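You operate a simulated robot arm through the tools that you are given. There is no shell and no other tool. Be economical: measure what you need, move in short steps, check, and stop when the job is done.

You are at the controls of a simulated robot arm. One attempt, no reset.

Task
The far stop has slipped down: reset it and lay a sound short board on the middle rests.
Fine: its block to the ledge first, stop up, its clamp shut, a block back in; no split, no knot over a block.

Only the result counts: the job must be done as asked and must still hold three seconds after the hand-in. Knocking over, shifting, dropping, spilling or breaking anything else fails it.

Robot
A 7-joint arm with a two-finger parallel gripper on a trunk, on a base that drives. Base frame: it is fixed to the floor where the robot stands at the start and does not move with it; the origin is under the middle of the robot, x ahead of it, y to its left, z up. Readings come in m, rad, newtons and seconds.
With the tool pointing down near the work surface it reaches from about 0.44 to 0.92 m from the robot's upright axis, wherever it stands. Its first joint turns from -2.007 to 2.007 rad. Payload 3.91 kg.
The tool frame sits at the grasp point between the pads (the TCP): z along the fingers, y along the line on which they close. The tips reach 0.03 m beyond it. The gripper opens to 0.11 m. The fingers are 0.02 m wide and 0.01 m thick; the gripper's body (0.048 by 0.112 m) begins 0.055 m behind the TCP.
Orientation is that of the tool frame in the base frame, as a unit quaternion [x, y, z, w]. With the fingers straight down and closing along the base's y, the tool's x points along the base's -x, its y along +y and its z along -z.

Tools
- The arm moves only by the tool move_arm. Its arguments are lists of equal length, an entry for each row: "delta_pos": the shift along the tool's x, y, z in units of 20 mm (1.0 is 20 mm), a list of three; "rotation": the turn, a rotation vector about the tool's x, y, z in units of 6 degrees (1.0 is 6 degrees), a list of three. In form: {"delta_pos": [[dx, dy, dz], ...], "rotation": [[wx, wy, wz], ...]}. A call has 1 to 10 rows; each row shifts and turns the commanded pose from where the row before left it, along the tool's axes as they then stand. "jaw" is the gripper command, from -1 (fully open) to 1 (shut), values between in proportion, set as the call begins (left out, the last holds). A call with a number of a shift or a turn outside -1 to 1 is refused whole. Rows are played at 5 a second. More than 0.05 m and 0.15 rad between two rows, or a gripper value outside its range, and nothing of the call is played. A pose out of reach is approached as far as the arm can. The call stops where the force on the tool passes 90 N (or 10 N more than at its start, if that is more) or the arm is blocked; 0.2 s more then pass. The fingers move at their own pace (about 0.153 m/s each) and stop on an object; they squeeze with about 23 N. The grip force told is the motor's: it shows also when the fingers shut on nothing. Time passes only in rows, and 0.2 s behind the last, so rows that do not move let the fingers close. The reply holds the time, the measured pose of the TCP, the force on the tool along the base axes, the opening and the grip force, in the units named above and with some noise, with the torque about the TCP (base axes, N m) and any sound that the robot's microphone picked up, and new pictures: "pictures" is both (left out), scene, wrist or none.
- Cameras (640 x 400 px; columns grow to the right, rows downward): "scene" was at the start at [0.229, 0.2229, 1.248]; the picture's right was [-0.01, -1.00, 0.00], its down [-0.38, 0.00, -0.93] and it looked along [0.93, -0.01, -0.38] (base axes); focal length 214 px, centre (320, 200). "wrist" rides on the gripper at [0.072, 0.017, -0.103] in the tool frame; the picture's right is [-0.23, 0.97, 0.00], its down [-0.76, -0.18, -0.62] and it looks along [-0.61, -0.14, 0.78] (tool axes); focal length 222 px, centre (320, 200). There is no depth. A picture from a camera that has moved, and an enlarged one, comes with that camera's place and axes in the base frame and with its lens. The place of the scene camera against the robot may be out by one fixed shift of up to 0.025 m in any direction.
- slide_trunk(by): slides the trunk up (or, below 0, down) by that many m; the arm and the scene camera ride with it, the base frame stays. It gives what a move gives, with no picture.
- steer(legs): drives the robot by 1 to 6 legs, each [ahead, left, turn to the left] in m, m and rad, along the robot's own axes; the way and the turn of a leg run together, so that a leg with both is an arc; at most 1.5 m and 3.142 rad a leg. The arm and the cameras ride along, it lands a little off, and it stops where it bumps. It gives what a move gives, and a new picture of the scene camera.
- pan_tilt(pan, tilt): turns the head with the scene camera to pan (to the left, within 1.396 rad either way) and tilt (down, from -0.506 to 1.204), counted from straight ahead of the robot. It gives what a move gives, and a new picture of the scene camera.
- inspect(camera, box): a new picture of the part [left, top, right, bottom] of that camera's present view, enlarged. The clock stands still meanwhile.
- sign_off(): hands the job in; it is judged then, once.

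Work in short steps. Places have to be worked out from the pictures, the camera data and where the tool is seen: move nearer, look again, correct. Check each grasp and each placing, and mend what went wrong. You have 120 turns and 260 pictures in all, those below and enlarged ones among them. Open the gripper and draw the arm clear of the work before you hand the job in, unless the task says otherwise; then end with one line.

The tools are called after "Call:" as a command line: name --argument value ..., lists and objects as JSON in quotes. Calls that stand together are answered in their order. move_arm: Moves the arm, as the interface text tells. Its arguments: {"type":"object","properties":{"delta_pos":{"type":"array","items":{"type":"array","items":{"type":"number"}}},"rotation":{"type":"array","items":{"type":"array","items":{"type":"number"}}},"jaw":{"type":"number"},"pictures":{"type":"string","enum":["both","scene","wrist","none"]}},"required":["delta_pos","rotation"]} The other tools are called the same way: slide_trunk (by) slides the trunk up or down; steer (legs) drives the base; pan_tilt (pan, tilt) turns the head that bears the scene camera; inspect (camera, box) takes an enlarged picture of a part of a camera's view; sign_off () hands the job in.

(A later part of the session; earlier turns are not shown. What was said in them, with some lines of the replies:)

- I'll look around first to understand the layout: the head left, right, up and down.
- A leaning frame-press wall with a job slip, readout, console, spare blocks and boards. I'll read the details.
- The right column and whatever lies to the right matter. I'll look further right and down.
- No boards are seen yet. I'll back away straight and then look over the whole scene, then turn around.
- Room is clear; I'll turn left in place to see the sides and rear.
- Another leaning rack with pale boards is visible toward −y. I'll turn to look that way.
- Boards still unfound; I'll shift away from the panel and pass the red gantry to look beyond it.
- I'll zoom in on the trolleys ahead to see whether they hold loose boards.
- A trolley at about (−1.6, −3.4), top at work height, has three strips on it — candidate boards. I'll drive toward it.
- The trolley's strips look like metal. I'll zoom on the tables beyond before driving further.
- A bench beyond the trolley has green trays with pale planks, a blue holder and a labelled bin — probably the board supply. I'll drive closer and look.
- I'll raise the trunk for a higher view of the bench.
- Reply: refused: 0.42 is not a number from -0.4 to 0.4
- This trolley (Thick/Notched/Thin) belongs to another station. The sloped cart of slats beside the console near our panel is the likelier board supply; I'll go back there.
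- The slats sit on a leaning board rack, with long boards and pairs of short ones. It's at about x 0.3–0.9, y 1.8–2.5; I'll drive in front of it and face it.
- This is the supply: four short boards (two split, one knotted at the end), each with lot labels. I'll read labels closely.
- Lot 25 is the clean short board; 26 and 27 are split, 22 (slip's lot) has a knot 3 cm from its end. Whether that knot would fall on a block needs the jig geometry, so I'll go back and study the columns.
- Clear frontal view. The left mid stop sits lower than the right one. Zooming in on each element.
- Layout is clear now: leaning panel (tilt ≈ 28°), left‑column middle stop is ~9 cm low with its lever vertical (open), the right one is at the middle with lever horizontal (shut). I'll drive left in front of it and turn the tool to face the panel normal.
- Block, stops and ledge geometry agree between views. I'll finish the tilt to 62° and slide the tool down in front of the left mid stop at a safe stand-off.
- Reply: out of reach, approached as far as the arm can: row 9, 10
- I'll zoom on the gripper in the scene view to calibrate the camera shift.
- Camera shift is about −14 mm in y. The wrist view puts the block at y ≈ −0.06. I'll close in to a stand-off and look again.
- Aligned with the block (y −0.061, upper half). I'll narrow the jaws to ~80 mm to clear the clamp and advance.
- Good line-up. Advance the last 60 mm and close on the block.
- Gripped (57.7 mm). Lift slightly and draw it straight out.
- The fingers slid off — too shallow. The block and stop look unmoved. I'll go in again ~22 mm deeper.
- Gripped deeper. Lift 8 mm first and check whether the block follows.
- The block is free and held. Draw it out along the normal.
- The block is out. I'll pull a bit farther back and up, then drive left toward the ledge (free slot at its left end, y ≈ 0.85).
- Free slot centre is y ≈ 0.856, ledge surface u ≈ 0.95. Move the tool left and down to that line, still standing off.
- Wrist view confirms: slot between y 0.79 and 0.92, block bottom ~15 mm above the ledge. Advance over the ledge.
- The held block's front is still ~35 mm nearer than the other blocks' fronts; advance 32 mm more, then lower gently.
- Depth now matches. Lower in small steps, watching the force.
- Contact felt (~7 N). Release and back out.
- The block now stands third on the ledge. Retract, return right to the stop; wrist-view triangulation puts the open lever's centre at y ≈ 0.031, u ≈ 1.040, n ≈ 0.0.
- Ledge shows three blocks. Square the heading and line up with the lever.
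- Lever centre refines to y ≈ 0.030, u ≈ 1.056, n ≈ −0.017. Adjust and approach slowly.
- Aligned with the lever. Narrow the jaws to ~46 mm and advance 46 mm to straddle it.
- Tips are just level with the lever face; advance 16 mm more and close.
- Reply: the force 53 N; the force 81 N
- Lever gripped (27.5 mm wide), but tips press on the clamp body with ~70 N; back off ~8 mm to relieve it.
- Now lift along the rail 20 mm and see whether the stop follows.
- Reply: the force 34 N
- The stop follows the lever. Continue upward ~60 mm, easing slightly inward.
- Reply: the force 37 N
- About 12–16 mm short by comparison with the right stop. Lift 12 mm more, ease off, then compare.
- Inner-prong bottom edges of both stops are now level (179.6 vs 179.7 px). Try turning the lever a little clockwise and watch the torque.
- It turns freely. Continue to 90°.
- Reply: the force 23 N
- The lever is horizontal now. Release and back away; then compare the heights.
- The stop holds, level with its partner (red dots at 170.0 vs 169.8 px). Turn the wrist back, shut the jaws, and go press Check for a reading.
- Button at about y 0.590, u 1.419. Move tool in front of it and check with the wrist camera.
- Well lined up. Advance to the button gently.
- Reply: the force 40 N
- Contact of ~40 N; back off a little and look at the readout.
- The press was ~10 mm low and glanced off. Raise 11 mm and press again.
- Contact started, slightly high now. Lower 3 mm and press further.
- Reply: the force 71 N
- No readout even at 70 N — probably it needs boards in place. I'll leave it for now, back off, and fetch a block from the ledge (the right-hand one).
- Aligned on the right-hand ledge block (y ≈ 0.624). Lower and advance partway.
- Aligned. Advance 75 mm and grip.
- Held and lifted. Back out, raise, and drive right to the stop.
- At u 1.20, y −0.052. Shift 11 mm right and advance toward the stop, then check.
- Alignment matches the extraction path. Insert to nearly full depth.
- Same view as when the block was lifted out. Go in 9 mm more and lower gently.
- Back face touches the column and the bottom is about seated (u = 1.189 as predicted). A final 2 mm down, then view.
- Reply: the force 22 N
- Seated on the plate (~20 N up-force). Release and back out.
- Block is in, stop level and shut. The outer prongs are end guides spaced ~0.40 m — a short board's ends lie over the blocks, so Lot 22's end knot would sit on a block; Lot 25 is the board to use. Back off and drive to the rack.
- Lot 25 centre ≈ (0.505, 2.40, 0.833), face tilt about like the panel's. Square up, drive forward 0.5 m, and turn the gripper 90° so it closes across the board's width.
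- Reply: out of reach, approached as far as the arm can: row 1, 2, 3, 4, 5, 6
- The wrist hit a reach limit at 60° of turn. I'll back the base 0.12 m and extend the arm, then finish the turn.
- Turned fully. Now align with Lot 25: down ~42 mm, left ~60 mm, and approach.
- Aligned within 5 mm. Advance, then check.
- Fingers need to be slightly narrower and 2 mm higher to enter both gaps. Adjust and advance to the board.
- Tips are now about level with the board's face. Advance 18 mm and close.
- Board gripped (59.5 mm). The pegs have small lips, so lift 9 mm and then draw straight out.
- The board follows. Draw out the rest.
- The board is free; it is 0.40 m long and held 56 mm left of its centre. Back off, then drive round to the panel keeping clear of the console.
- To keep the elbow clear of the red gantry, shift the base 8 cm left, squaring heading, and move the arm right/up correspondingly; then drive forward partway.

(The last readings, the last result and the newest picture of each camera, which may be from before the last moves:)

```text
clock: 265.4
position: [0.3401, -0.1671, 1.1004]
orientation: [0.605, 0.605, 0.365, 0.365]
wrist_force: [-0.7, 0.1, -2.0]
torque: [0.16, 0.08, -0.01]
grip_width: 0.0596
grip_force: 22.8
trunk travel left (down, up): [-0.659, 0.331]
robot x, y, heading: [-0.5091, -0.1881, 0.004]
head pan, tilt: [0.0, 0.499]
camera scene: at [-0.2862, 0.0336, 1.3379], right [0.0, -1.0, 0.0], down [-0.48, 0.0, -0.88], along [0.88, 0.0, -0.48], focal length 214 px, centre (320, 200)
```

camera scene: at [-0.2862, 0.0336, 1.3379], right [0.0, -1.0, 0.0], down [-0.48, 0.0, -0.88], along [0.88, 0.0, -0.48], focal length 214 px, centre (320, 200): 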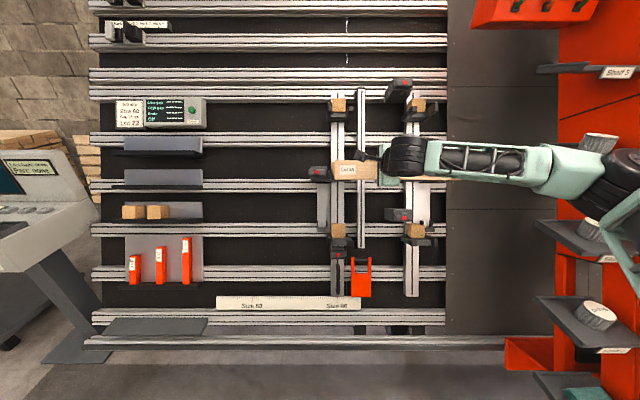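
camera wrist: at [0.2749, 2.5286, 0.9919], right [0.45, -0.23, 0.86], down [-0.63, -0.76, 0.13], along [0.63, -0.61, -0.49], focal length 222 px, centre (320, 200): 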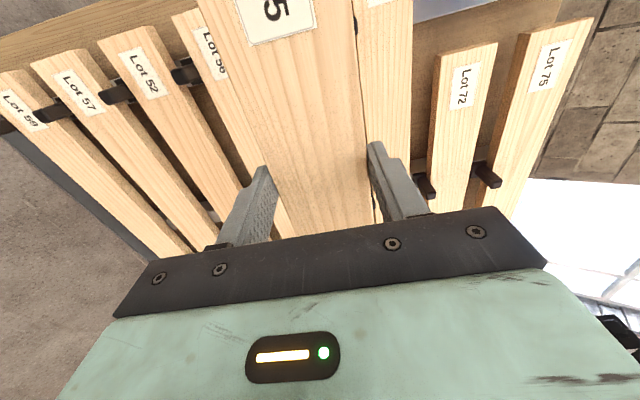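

The elbow would pass close to the gantry's shelves. Shift the base 0.25 m left and reach right with the arm instead.

Call:
steer --legs '[[0, 0.25, -0.003]]'

Call:
move_arm --delta_pos '[[-1, 0, 0], [-1, 0, 0], [-1, 0, 0], [-1, 0, 0], [-1, 0, 0], [-1, 0, 0], [-1, 0, 0], [-1, 0, 0], [-1, 0, 0], [-1, 0, 0]]' --rotation '[[0, 0, 0], [0, 0, 0], [0, 0, 0], [0, 0, 0], [0, 0, 0], [0, 0, 0], [0, 0, 0], [0, 0, 0], [0, 0, 0], [0, 0, 0]]' --pictures "scene"

```text
clock: 267.2
position: [0.3403, 0.0792, 1.1008]
orientation: [0.606, 0.605, 0.365, 0.367]
wrist_force: [0.1, 0.5, -2.2]
torque: [0.15, 0.04, -0.01]
grip_width: 0.0597
grip_force: 23.7
trunk travel left (down, up): [-0.659, 0.331]
robot x, y, heading: [-0.514, 0.0544, -0.003]
head pan, tilt: [0.0, 0.499]
camera scene: at [-0.286, 0.2805, 1.3379], right [0.0, -1.0, 0.0], down [-0.48, 0.0, -0.88], along [0.88, 0.0, -0.48], focal length 214 px, centre (320, 200)
```

scene: 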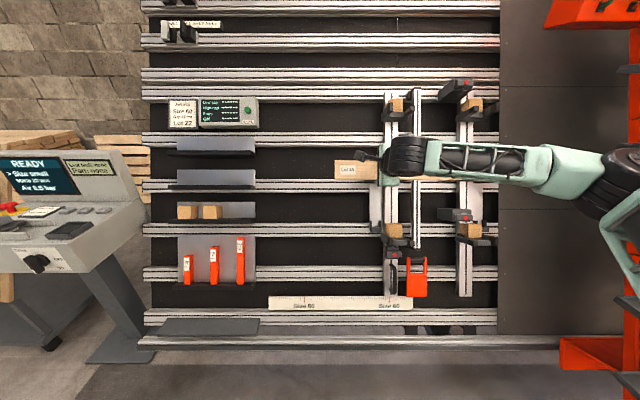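

```text
clock: 269.4
position: [0.3406, -0.1217, 1.1002]
orientation: [0.606, 0.605, 0.365, 0.365]
wrist_force: [-0.5, -0.5, -1.7]
torque: [0.12, 0.05, 0.0]
grip_width: 0.0596
grip_force: 22.5
trunk travel left (down, up): [-0.659, 0.331]
robot x, y, heading: [-0.5175, 0.0602, 0.0]
head pan, tilt: [0.0, 0.499]
camera scene: at [-0.286, 0.2807, 1.3379], right [0.0, -1.0, 0.0], down [-0.48, 0.0, -0.88], along [0.88, 0.0, -0.48], focal length 214 px, centre (320, 200)
```

scene: 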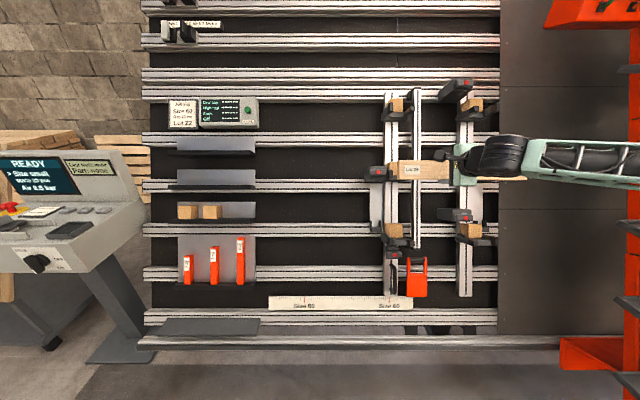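

I'll pan the head right to see the elbow against the shelves.

Call:
pan_tilt --pan -0.8 --tilt 0.4

```text
clock: 270.6
position: [0.3407, -0.1219, 1.1018]
orientation: [0.606, 0.605, 0.365, 0.365]
wrist_force: [0.4, 0.2, -1.0]
torque: [0.13, 0.05, -0.05]
grip_width: 0.0598
grip_force: 22.6
trunk travel left (down, up): [-0.659, 0.331]
robot x, y, heading: [-0.515, 0.0596, 0.001]
head pan, tilt: [-0.799, 0.4]
camera scene: at [-0.3124, 0.2141, 1.347], right [-0.72, -0.7, 0.0], down [-0.27, 0.28, -0.92], along [0.64, -0.66, -0.39], focal length 214 px, centre (320, 200)
```

scene: 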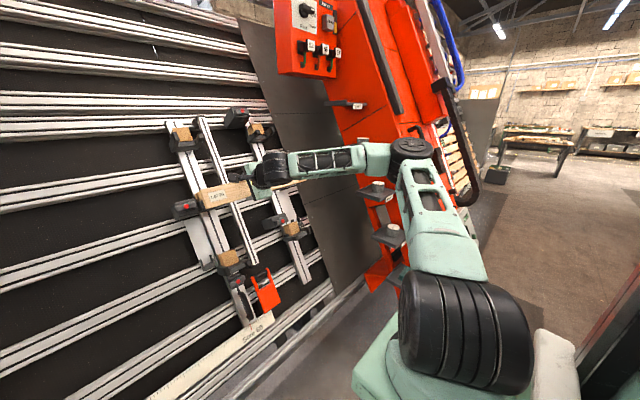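

Elbow at about (−0.1, −0.31) — well clear of the shelves (x 0.22, y ≤ −0.53). Restore the head and drive forward 0.13 m, then set y and height.

Call:
pan_tilt --pan 0 --tilt 0.5

Call:
steer --legs '[[0.13, 0, 0]]'

Call:
move_arm --delta_pos '[[-0.9, 0, 0], [-0.9, 0, 0], [-0.9, 0, 0], [0, -0.5, 0], [0, -0.5, 0]]' --rotation '[[0, 0, 0], [0, 0, 0], [0, 0, 0], [0, 0, 0], [0, 0, 0]]'

Call:
inspect --camera "scene" --box '[350, 110, 510, 210]'

```text
clock: 271.7
position: [0.341, -0.1214, 1.1003]
orientation: [0.606, 0.605, 0.365, 0.366]
wrist_force: [0.2, -0.4, -2.4]
torque: [0.12, 0.09, 0.02]
grip_width: 0.0592
grip_force: 22.9
trunk travel left (down, up): [-0.659, 0.331]
robot x, y, heading: [-0.5126, 0.059, -0.002]
head pan, tilt: [0.0, 0.499]
camera scene: at [-0.286, 0.2804, 1.3379], right [0.0, -1.0, 0.0], down [-0.48, 0.0, -0.88], along [0.88, 0.0, -0.48], focal length 214 px, centre (320, 200)
```

scene: 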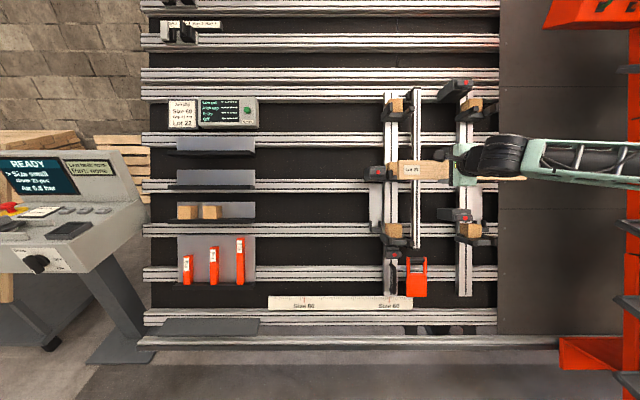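

```text
clock: 273.0
position: [0.4691, -0.1227, 1.1]
orientation: [0.606, 0.605, 0.365, 0.365]
wrist_force: [0.4, 0.3, -2.6]
torque: [0.15, 0.07, -0.02]
grip_width: 0.0597
grip_force: 22.6
trunk travel left (down, up): [-0.659, 0.331]
robot x, y, heading: [-0.3855, 0.0584, 0.004]
head pan, tilt: [0.0, 0.499]
camera scene: at [-0.1564, 0.2802, 1.3379], right [0.0, -1.0, 0.0], down [-0.48, 0.0, -0.88], along [0.88, 0.0, -0.48], focal length 214 px, centre (320, 200)
```

scene: 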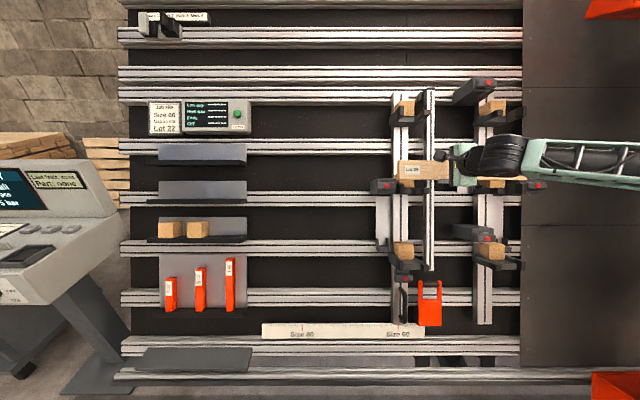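

```text
clock: 274.2
position: [0.4598, -0.1757, 1.0841]
orientation: [0.606, 0.605, 0.364, 0.366]
wrist_force: [-0.3, 0.1, -1.6]
torque: [0.1, 0.05, 0.01]
grip_width: 0.0595
grip_force: 22.4
trunk travel left (down, up): [-0.659, 0.331]
robot x, y, heading: [-0.3835, 0.0596, 0.0]
head pan, tilt: [0.0, 0.499]
camera scene: at [-0.1564, 0.2803, 1.3379], right [0.0, -1.0, 0.0], down [-0.48, 0.0, -0.88], along [0.88, 0.0, -0.48], focal length 214 px, centre (320, 200)
camera wrist: at [0.3776, -0.1041, 1.1463], right [0.45, -0.23, 0.86], down [-0.64, -0.76, 0.13], along [0.63, -0.61, -0.49], focal length 222 px, centre (320, 200)
```

scene: 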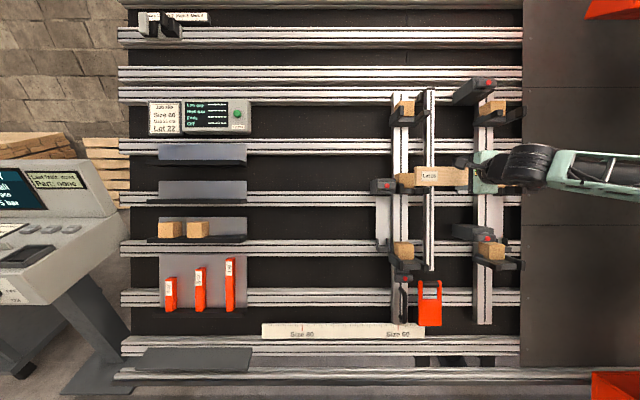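
wrist: 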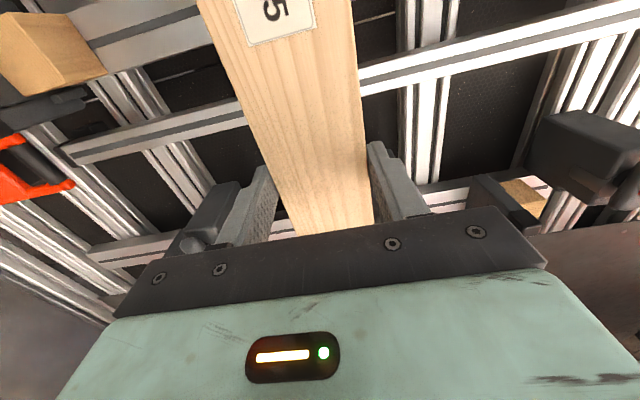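

```text
4.00 times, centred on (430, 160) of scene
camera zoom: at [-0.1564, 0.2803, 1.3379], right [0.0, -1.0, 0.0], down [-0.48, 0.0, -0.88], along [0.88, 0.0, -0.48], focal length 858 px, centre (-120, 360)
```

zoom: 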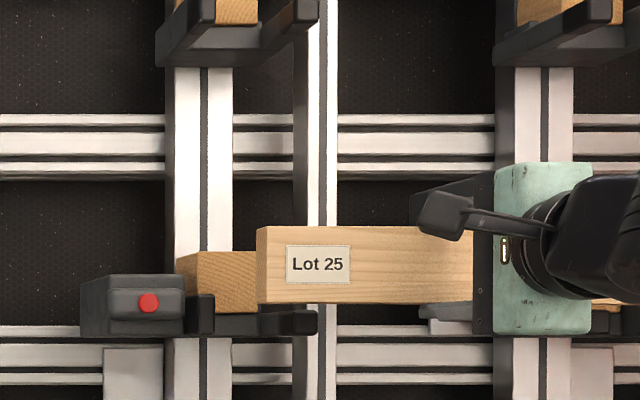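

Board's left end sits just right of the left outer prong, as wanted (about −0.028; guides at −0.023 and −0.436). Advance to just in front of the prongs and inspect.

Call:
move_arm --delta_pos '[[-0.1, 0, 0.8], [0, 0, 0.8], [0, 0, 0.6]]' --rotation '[[0, 0, 0], [0, 0, 0], [0, 0, 0]]' --pictures "wrist"

Call:
inspect --camera "scene" --box '[360, 150, 480, 225]'

Call:
inspect --camera "scene" --box '[440, 140, 560, 215]'

```text
clock: 275.0
position: [0.499, -0.1781, 1.0624]
orientation: [0.606, 0.605, 0.366, 0.365]
wrist_force: [-0.6, -0.3, -2.6]
torque: [0.16, 0.08, 0.03]
grip_width: 0.0596
grip_force: 23.0
trunk travel left (down, up): [-0.659, 0.331]
robot x, y, heading: [-0.3867, 0.0586, 0.0]
head pan, tilt: [0.0, 0.499]
camera wrist: at [0.4166, -0.1065, 1.1258], right [0.45, -0.23, 0.86], down [-0.64, -0.76, 0.13], along [0.63, -0.61, -0.49], focal length 222 px, centre (320, 200)
```

wrist: 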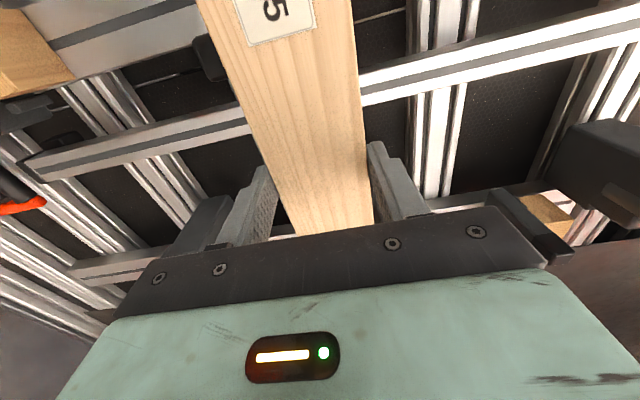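

```text
5.33 times, centred on (420, 188) of scene
camera zoom: at [-0.1566, 0.2802, 1.338], right [0.0, -1.0, 0.0], down [-0.48, 0.0, -0.88], along [0.88, 0.0, -0.48], focal length 1144 px, centre (-213, 267)
```

zoom: 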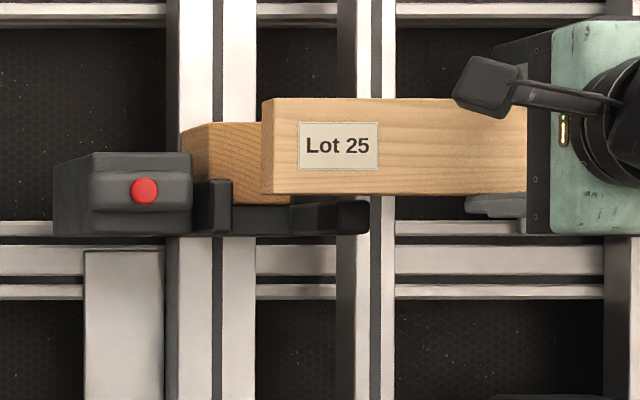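

```text
5.33 times, centred on (500, 178) of scene
camera zoom: at [-0.1566, 0.2802, 1.338], right [0.0, -1.0, 0.0], down [-0.48, 0.0, -0.88], along [0.88, 0.0, -0.48], focal length 1144 px, centre (-640, 320)
```

zoom: 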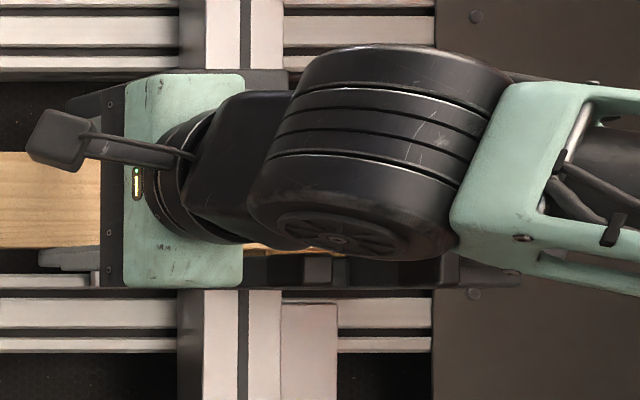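

Board bottom is ~5 mm above the inner prong, top ~7 mm under the upper box; it should move 7 mm left to centre. Shift and advance 70 mm.

Call:
move_arm --delta_pos '[[0.35, 0, 0], [0, 0, 0.7], [0, 0, 0.7], [0, 0, 0.7], [0, 0, 0.7], [0, 0, 0.7]]' --rotation '[[0, 0, 0], [0, 0, 0], [0, 0, 0], [0, 0, 0], [0, 0, 0], [0, 0, 0]]' --pictures "wrist"

Call:
inspect --camera "scene" --box '[360, 150, 480, 225]'

Call:
inspect --camera "scene" --box '[440, 140, 560, 215]'

```text
clock: 276.4
position: [0.5606, -0.1718, 1.0303]
orientation: [0.606, 0.605, 0.365, 0.366]
wrist_force: [-0.1, 0.3, -2.3]
torque: [0.12, 0.07, -0.02]
grip_width: 0.0596
grip_force: 22.5
trunk travel left (down, up): [-0.659, 0.331]
robot x, y, heading: [-0.3839, 0.0578, -0.0]
head pan, tilt: [0.0, 0.499]
camera wrist: at [0.4788, -0.0998, 1.093], right [0.45, -0.23, 0.86], down [-0.64, -0.76, 0.13], along [0.62, -0.61, -0.49], focal length 222 px, centre (320, 200)
```

wrist: 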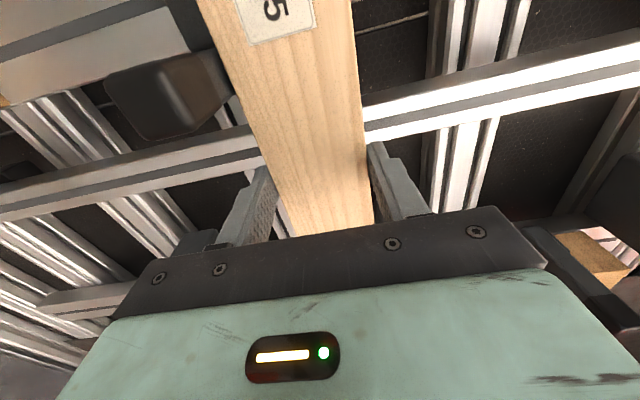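

```text
5.33 times, centred on (420, 188) of scene
camera zoom: at [-0.1565, 0.2802, 1.3379], right [0.0, -1.0, 0.0], down [-0.48, 0.0, -0.88], along [0.88, 0.0, -0.48], focal length 1144 px, centre (-213, 267)
```

zoom: 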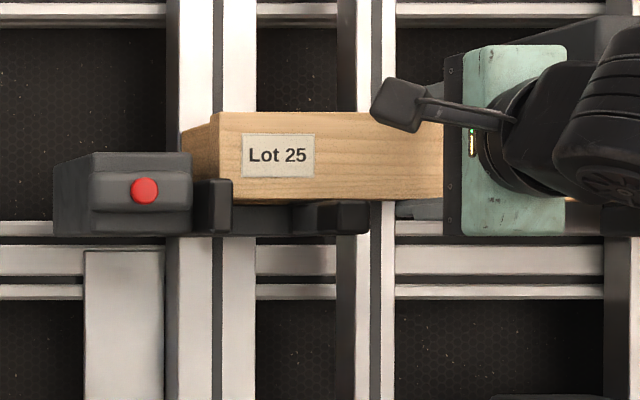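

```text
5.33 times, centred on (500, 178) of scene
camera zoom: at [-0.1565, 0.2802, 1.3379], right [0.0, -1.0, 0.0], down [-0.48, 0.0, -0.88], along [0.88, 0.0, -0.48], focal length 1144 px, centre (-640, 320)
```

zoom: 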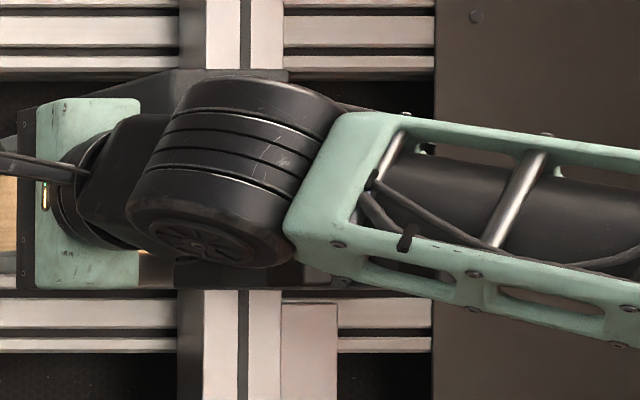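

In between the guides with no contact. Advance gently until the board's back meets the blocks.

Call:
move_arm --delta_pos '[[0, 0, 0.4], [0, 0, 0.3], [0, 0, 0.2]]' --rotation '[[0, 0, 0], [0, 0, 0], [0, 0, 0]]' --pictures "none"

Call:
move_arm --delta_pos '[[0, 0, 0.2], [0, 0, 0.1]]' --rotation '[[0, 0, 0], [0, 0, 0]]' --pictures "none"

```text
clock: 277.2
position: [0.5718, -0.1714, 1.0274]
orientation: [0.605, 0.604, 0.367, 0.367]
wrist_force: [-73.5, -1.0, 20.4]
torque: [0.27, -0.63, -0.02]
grip_width: 0.0602
grip_force: 22.7
trunk travel left (down, up): [-0.659, 0.331]
robot x, y, heading: [-0.3845, 0.0575, -0.004]
head pan, tilt: [0.0, 0.499]
```

```text
clock: 277.8
position: [0.5808, -0.1709, 1.0214]
orientation: [0.605, 0.604, 0.365, 0.367]
wrist_force: [-15.5, -1.8, 15.1]
torque: [0.29, -0.06, -0.11]
grip_width: 0.0602
grip_force: 23.4
trunk travel left (down, up): [-0.659, 0.331]
robot x, y, heading: [-0.3823, 0.059, 0.003]
head pan, tilt: [0.0, 0.499]
```

The board met something at ~74 N and then the force fell. Check the picture before lowering.

Call:
inspect --camera "scene" --box '[360, 150, 480, 225]'

Call:
inspect --camera "wrist" --box '[0, 0, 640, 400]'

```text
5.33 times, centred on (420, 188) of scene
camera zoom: at [-0.1576, 0.2804, 1.3382], right [0.0, -1.0, 0.0], down [-0.48, 0.0, -0.88], along [0.88, 0.0, -0.48], focal length 1144 px, centre (-213, 267)
```

zoom: 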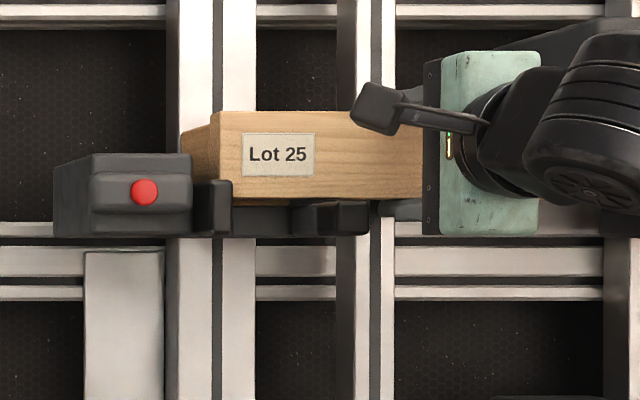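

```text
1.00 times, centred on (320, 200) of wrist
camera zoom: at [0.4992, -0.0996, 1.0838], right [0.45, -0.23, 0.86], down [-0.64, -0.76, 0.13], along [0.63, -0.61, -0.49], focal length 222 px, centre (320, 200)
```

zoom: 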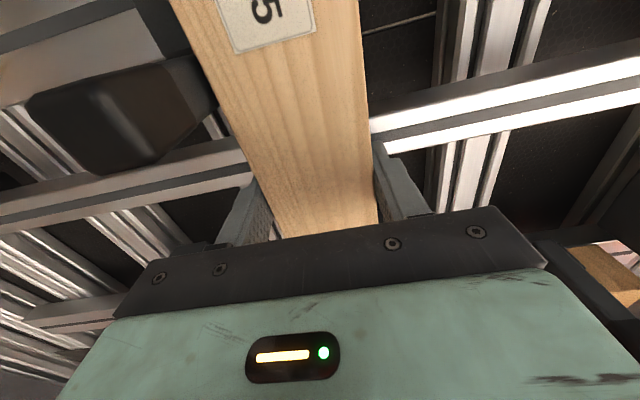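

The board is flat on the block faces (the fingers slid along it). Ease off and lower it onto the rests.

Call:
move_arm --delta_pos '[[0, 0, -0.15], [0, -0.12, 0], [0, -0.1, 0]]' --rotation '[[0, 0, 0], [0, 0, 0], [0, 0, 0]]' --pictures "none"

Call:
move_arm --delta_pos '[[0, -0.1, 0], [0, -0.1, 0]]' --rotation '[[0, 0, 0], [0, 0, 0]]' --pictures "none"

Call:
inspect --camera "scene" --box '[360, 150, 480, 225]'

```text
clock: 278.6
position: [0.5789, -0.171, 1.0184]
orientation: [0.604, 0.605, 0.366, 0.367]
wrist_force: [14.7, 1.6, 10.6]
torque: [-0.19, -0.08, 0.37]
grip_width: 0.0597
grip_force: 22.6
trunk travel left (down, up): [-0.659, 0.331]
robot x, y, heading: [-0.3867, 0.0521, 0.001]
head pan, tilt: [0.0, 0.499]
```

```text
clock: 279.2
position: [0.5759, -0.1717, 1.0196]
orientation: [0.604, 0.603, 0.369, 0.368]
wrist_force: [30.3, 2.0, 35.0]
torque: [-0.12, -0.05, 0.13]
grip_width: 0.0599
grip_force: 23.1
trunk travel left (down, up): [-0.659, 0.331]
robot x, y, heading: [-0.3831, 0.0564, 0.001]
head pan, tilt: [0.0, 0.499]
```

```text
5.33 times, centred on (420, 188) of scene
camera zoom: at [-0.1566, 0.2808, 1.3383], right [0.0, -1.0, 0.0], down [-0.48, 0.0, -0.88], along [0.88, 0.0, -0.48], focal length 1144 px, centre (-213, 267)
```

zoom: 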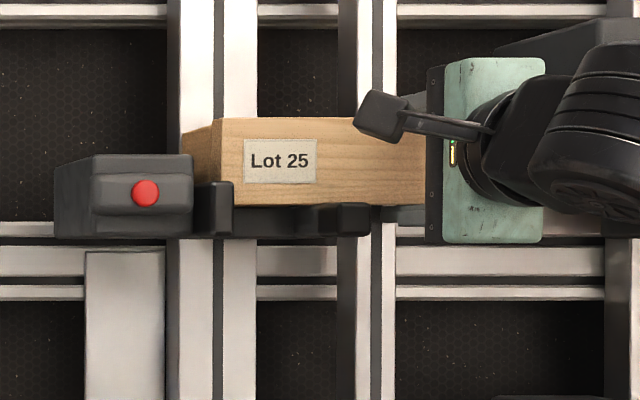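

It rests on the stops (~45 N down). Ease 2 mm, release, and back straight out.

Call:
move_arm --delta_pos '[[0, 0.12, 0], [0, 0, 0]]' --rotation '[[0, 0, 0], [0, 0, 0]]' --pictures "none"

Call:
move_arm --delta_pos '[[0, 0, 0], [0, 0, 0], [0, 0, -0.4], [0, 0, -0.8], [0, 0, -1], [0, 0, -1], [0, 0, -1], [0, 0, -1], [0, 0, -1], [0, 0, -1]]' --rotation '[[0, 0, 0], [0, 0, 0], [0, 0, 0], [0, 0, 0], [0, 0, 0], [0, 0, 0], [0, 0, 0], [0, 0, 0], [0, 0, 0], [0, 0, 0]]' --jaw -0.36

Call:
inspect --camera "scene" --box '[360, 150, 480, 225]'

```text
clock: 279.8
position: [0.5773, -0.1714, 1.0195]
orientation: [0.605, 0.605, 0.367, 0.366]
wrist_force: [28.1, 1.5, 31.4]
torque: [-0.08, 0.05, 0.28]
grip_width: 0.06
grip_force: 23.1
trunk travel left (down, up): [-0.659, 0.331]
robot x, y, heading: [-0.3826, 0.058, -0.002]
head pan, tilt: [0.0, 0.499]
```

```text
clock: 282.0
position: [0.4495, -0.1695, 1.0808]
orientation: [0.606, 0.605, 0.365, 0.365]
wrist_force: [0.6, -0.1, 0.4]
torque: [-0.01, -0.04, -0.01]
grip_width: 0.075
grip_force: 0.1
trunk travel left (down, up): [-0.659, 0.331]
robot x, y, heading: [-0.383, 0.0559, 0.001]
head pan, tilt: [0.0, 0.499]
camera scene: at [-0.1564, 0.2803, 1.3379], right [0.0, -1.0, 0.0], down [-0.48, 0.0, -0.88], along [0.88, 0.0, -0.48], focal length 214 px, centre (320, 200)
camera wrist: at [0.3671, -0.0989, 1.1444], right [0.45, -0.23, 0.86], down [-0.63, -0.76, 0.13], along [0.62, -0.61, -0.49], focal length 222 px, centre (320, 200)
```

scene: 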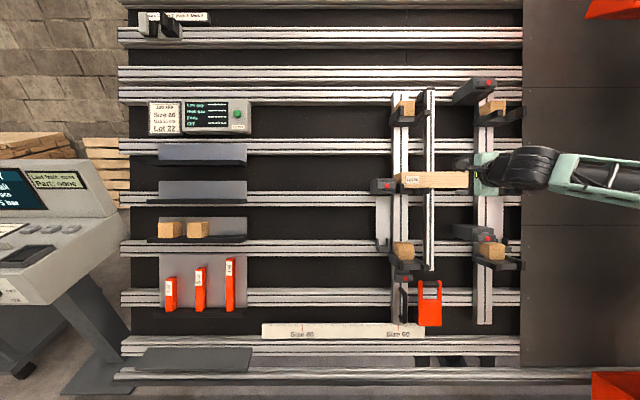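
wrist: 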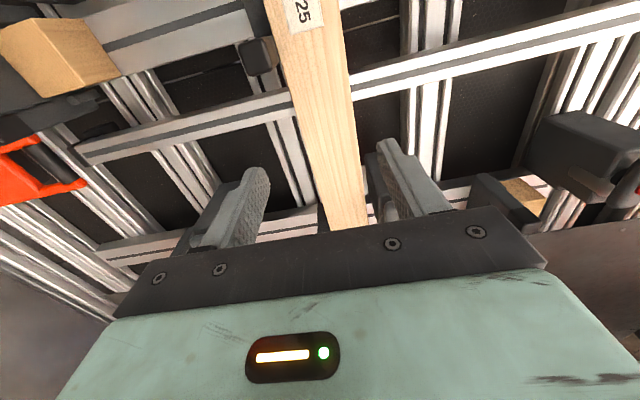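

```text
5.33 times, centred on (420, 188) of scene
camera zoom: at [-0.1564, 0.2803, 1.3379], right [0.0, -1.0, 0.0], down [-0.48, 0.0, -0.88], along [0.88, 0.0, -0.48], focal length 1144 px, centre (-213, 267)
```

zoom: 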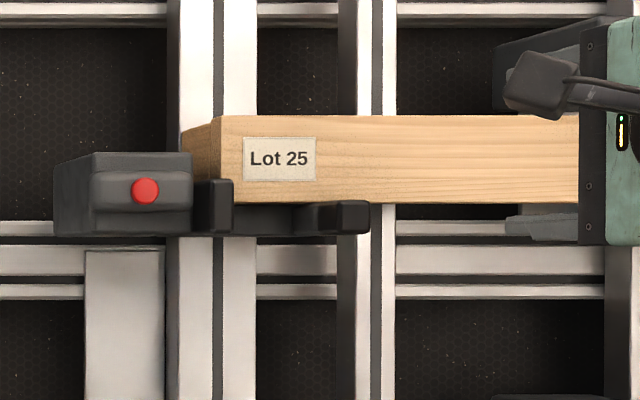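

The board stays put. Back the robot away and view the whole jig.

Call:
move_arm --delta_pos '[[0, 0, -1], [0, 0, -1], [0, 0, -1]]' --rotation '[[0, 0, 0], [0, 0, 0], [0, 0, 0]]' --pictures "none"

Call:
steer --legs '[[-0.25, 0, 0], [0, -0.35, 0]]'

Call:
inspect --camera "scene" --box '[260, 80, 420, 180]'

```text
clock: 282.8
position: [0.3957, -0.171, 1.1103]
orientation: [0.606, 0.605, 0.365, 0.365]
wrist_force: [0.2, 0.5, -0.1]
torque: [-0.04, 0.0, 0.0]
grip_width: 0.0746
grip_force: 0.1
trunk travel left (down, up): [-0.659, 0.331]
robot x, y, heading: [-0.3823, 0.0562, -0.0]
head pan, tilt: [0.0, 0.499]
```

```text
clock: 286.5
position: [0.1457, -0.5225, 1.1092]
orientation: [0.606, 0.605, 0.365, 0.366]
wrist_force: [-0.6, 0.2, -0.3]
torque: [-0.02, 0.01, -0.04]
grip_width: 0.0748
grip_force: 0.1
trunk travel left (down, up): [-0.659, 0.331]
robot x, y, heading: [-0.632, -0.2953, -0.007]
head pan, tilt: [0.0, 0.499]
camera scene: at [-0.4075, -0.0711, 1.3379], right [0.0, -1.0, 0.0], down [-0.48, 0.0, -0.88], along [0.88, 0.0, -0.48], focal length 214 px, centre (320, 200)
```

scene: 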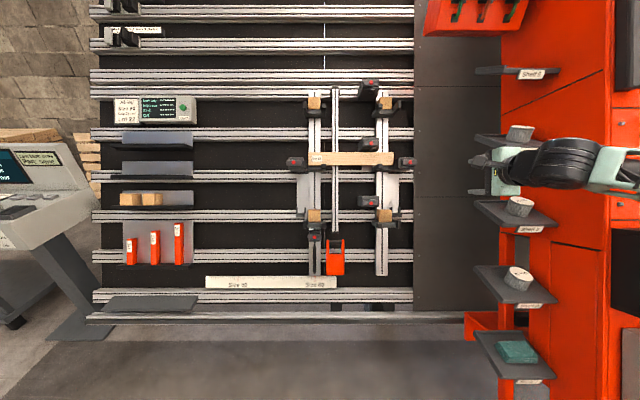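

```text
4.00 times, centred on (340, 130) of scene
camera zoom: at [-0.4075, -0.0711, 1.3379], right [0.0, -1.0, 0.0], down [-0.48, 0.0, -0.88], along [0.88, 0.0, -0.48], focal length 858 px, centre (240, 480)
```

zoom: 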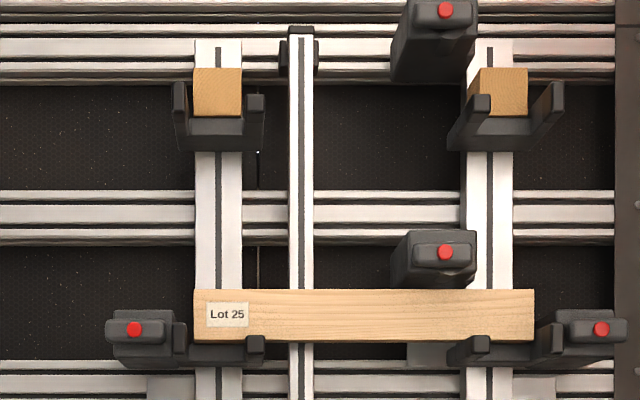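

Board is level between the guides, red dots of both mid clamps level, lever horizontal. I'll open the gripper fully, move the base a bit left away from the gantry, and take a last look.

Call:
move_arm --delta_pos '[[0, 0, -0.5], [0, 0, 0]]' --rotation '[[0, 0, 0], [0, 0, 0]]' --jaw -1 --pictures "none"

Call:
steer --legs '[[-0.05, 0.2, 0.007]]'

Call:
inspect --camera "scene" --box '[320, 80, 480, 230]'

```text
clock: 287.1
position: [0.1357, -0.522, 1.1144]
orientation: [0.606, 0.604, 0.366, 0.365]
wrist_force: [-0.5, 0.4, 0.2]
torque: [-0.02, -0.03, -0.05]
grip_width: 0.11
grip_force: 0.1
trunk travel left (down, up): [-0.659, 0.331]
robot x, y, heading: [-0.6351, -0.2943, 0.002]
head pan, tilt: [0.0, 0.499]
```

```text
clock: 288.7
position: [0.0875, -0.317, 1.1151]
orientation: [0.604, 0.606, 0.366, 0.365]
wrist_force: [0.5, 0.0, -0.7]
torque: [0.02, -0.02, -0.02]
grip_width: 0.11
grip_force: 0.1
trunk travel left (down, up): [-0.659, 0.331]
robot x, y, heading: [-0.6864, -0.0874, 0.007]
head pan, tilt: [0.0, 0.499]
camera scene: at [-0.4585, 0.132, 1.3379], right [0.0, -1.0, 0.0], down [-0.48, 0.0, -0.88], along [0.88, 0.0, -0.48], focal length 214 px, centre (320, 200)
```

scene: 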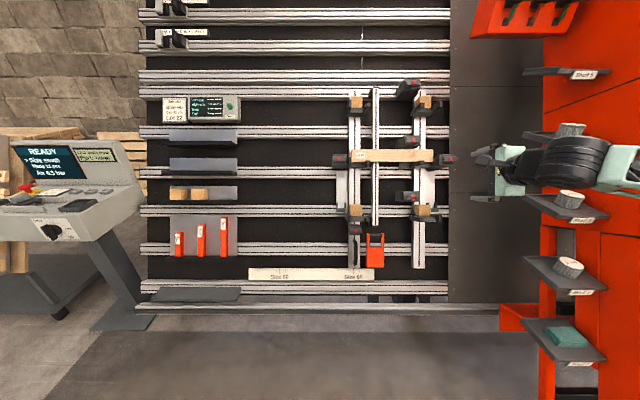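

```text
2.67 times, centred on (400, 155) of scene
camera zoom: at [-0.4585, 0.132, 1.3379], right [0.0, -1.0, 0.0], down [-0.48, 0.0, -0.88], along [0.88, 0.0, -0.48], focal length 572 px, centre (107, 320)
```

zoom: 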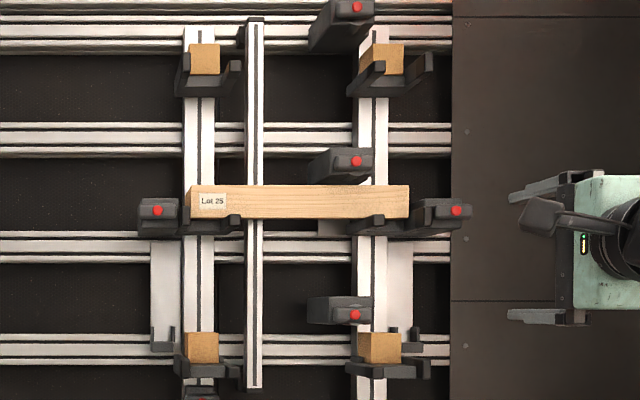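

Everything matches: the stop is up and clamped, a block is in it, a sound board lies on the middle rests, and the arm is clear. Handing in.

Call:
sign_off

```text
The job is handed in.
```

The slipped stop is back up, level with its partner, its clamp is shut and a block is back in; the sound Lot 25 short board lies on the middle rests. The Check panel gave no reading when I pressed it (before the board was in), so the 21 cm gap is matched only by eye to the other stop. The slip's Lot 22 board was not used because its knot would sit over a block.
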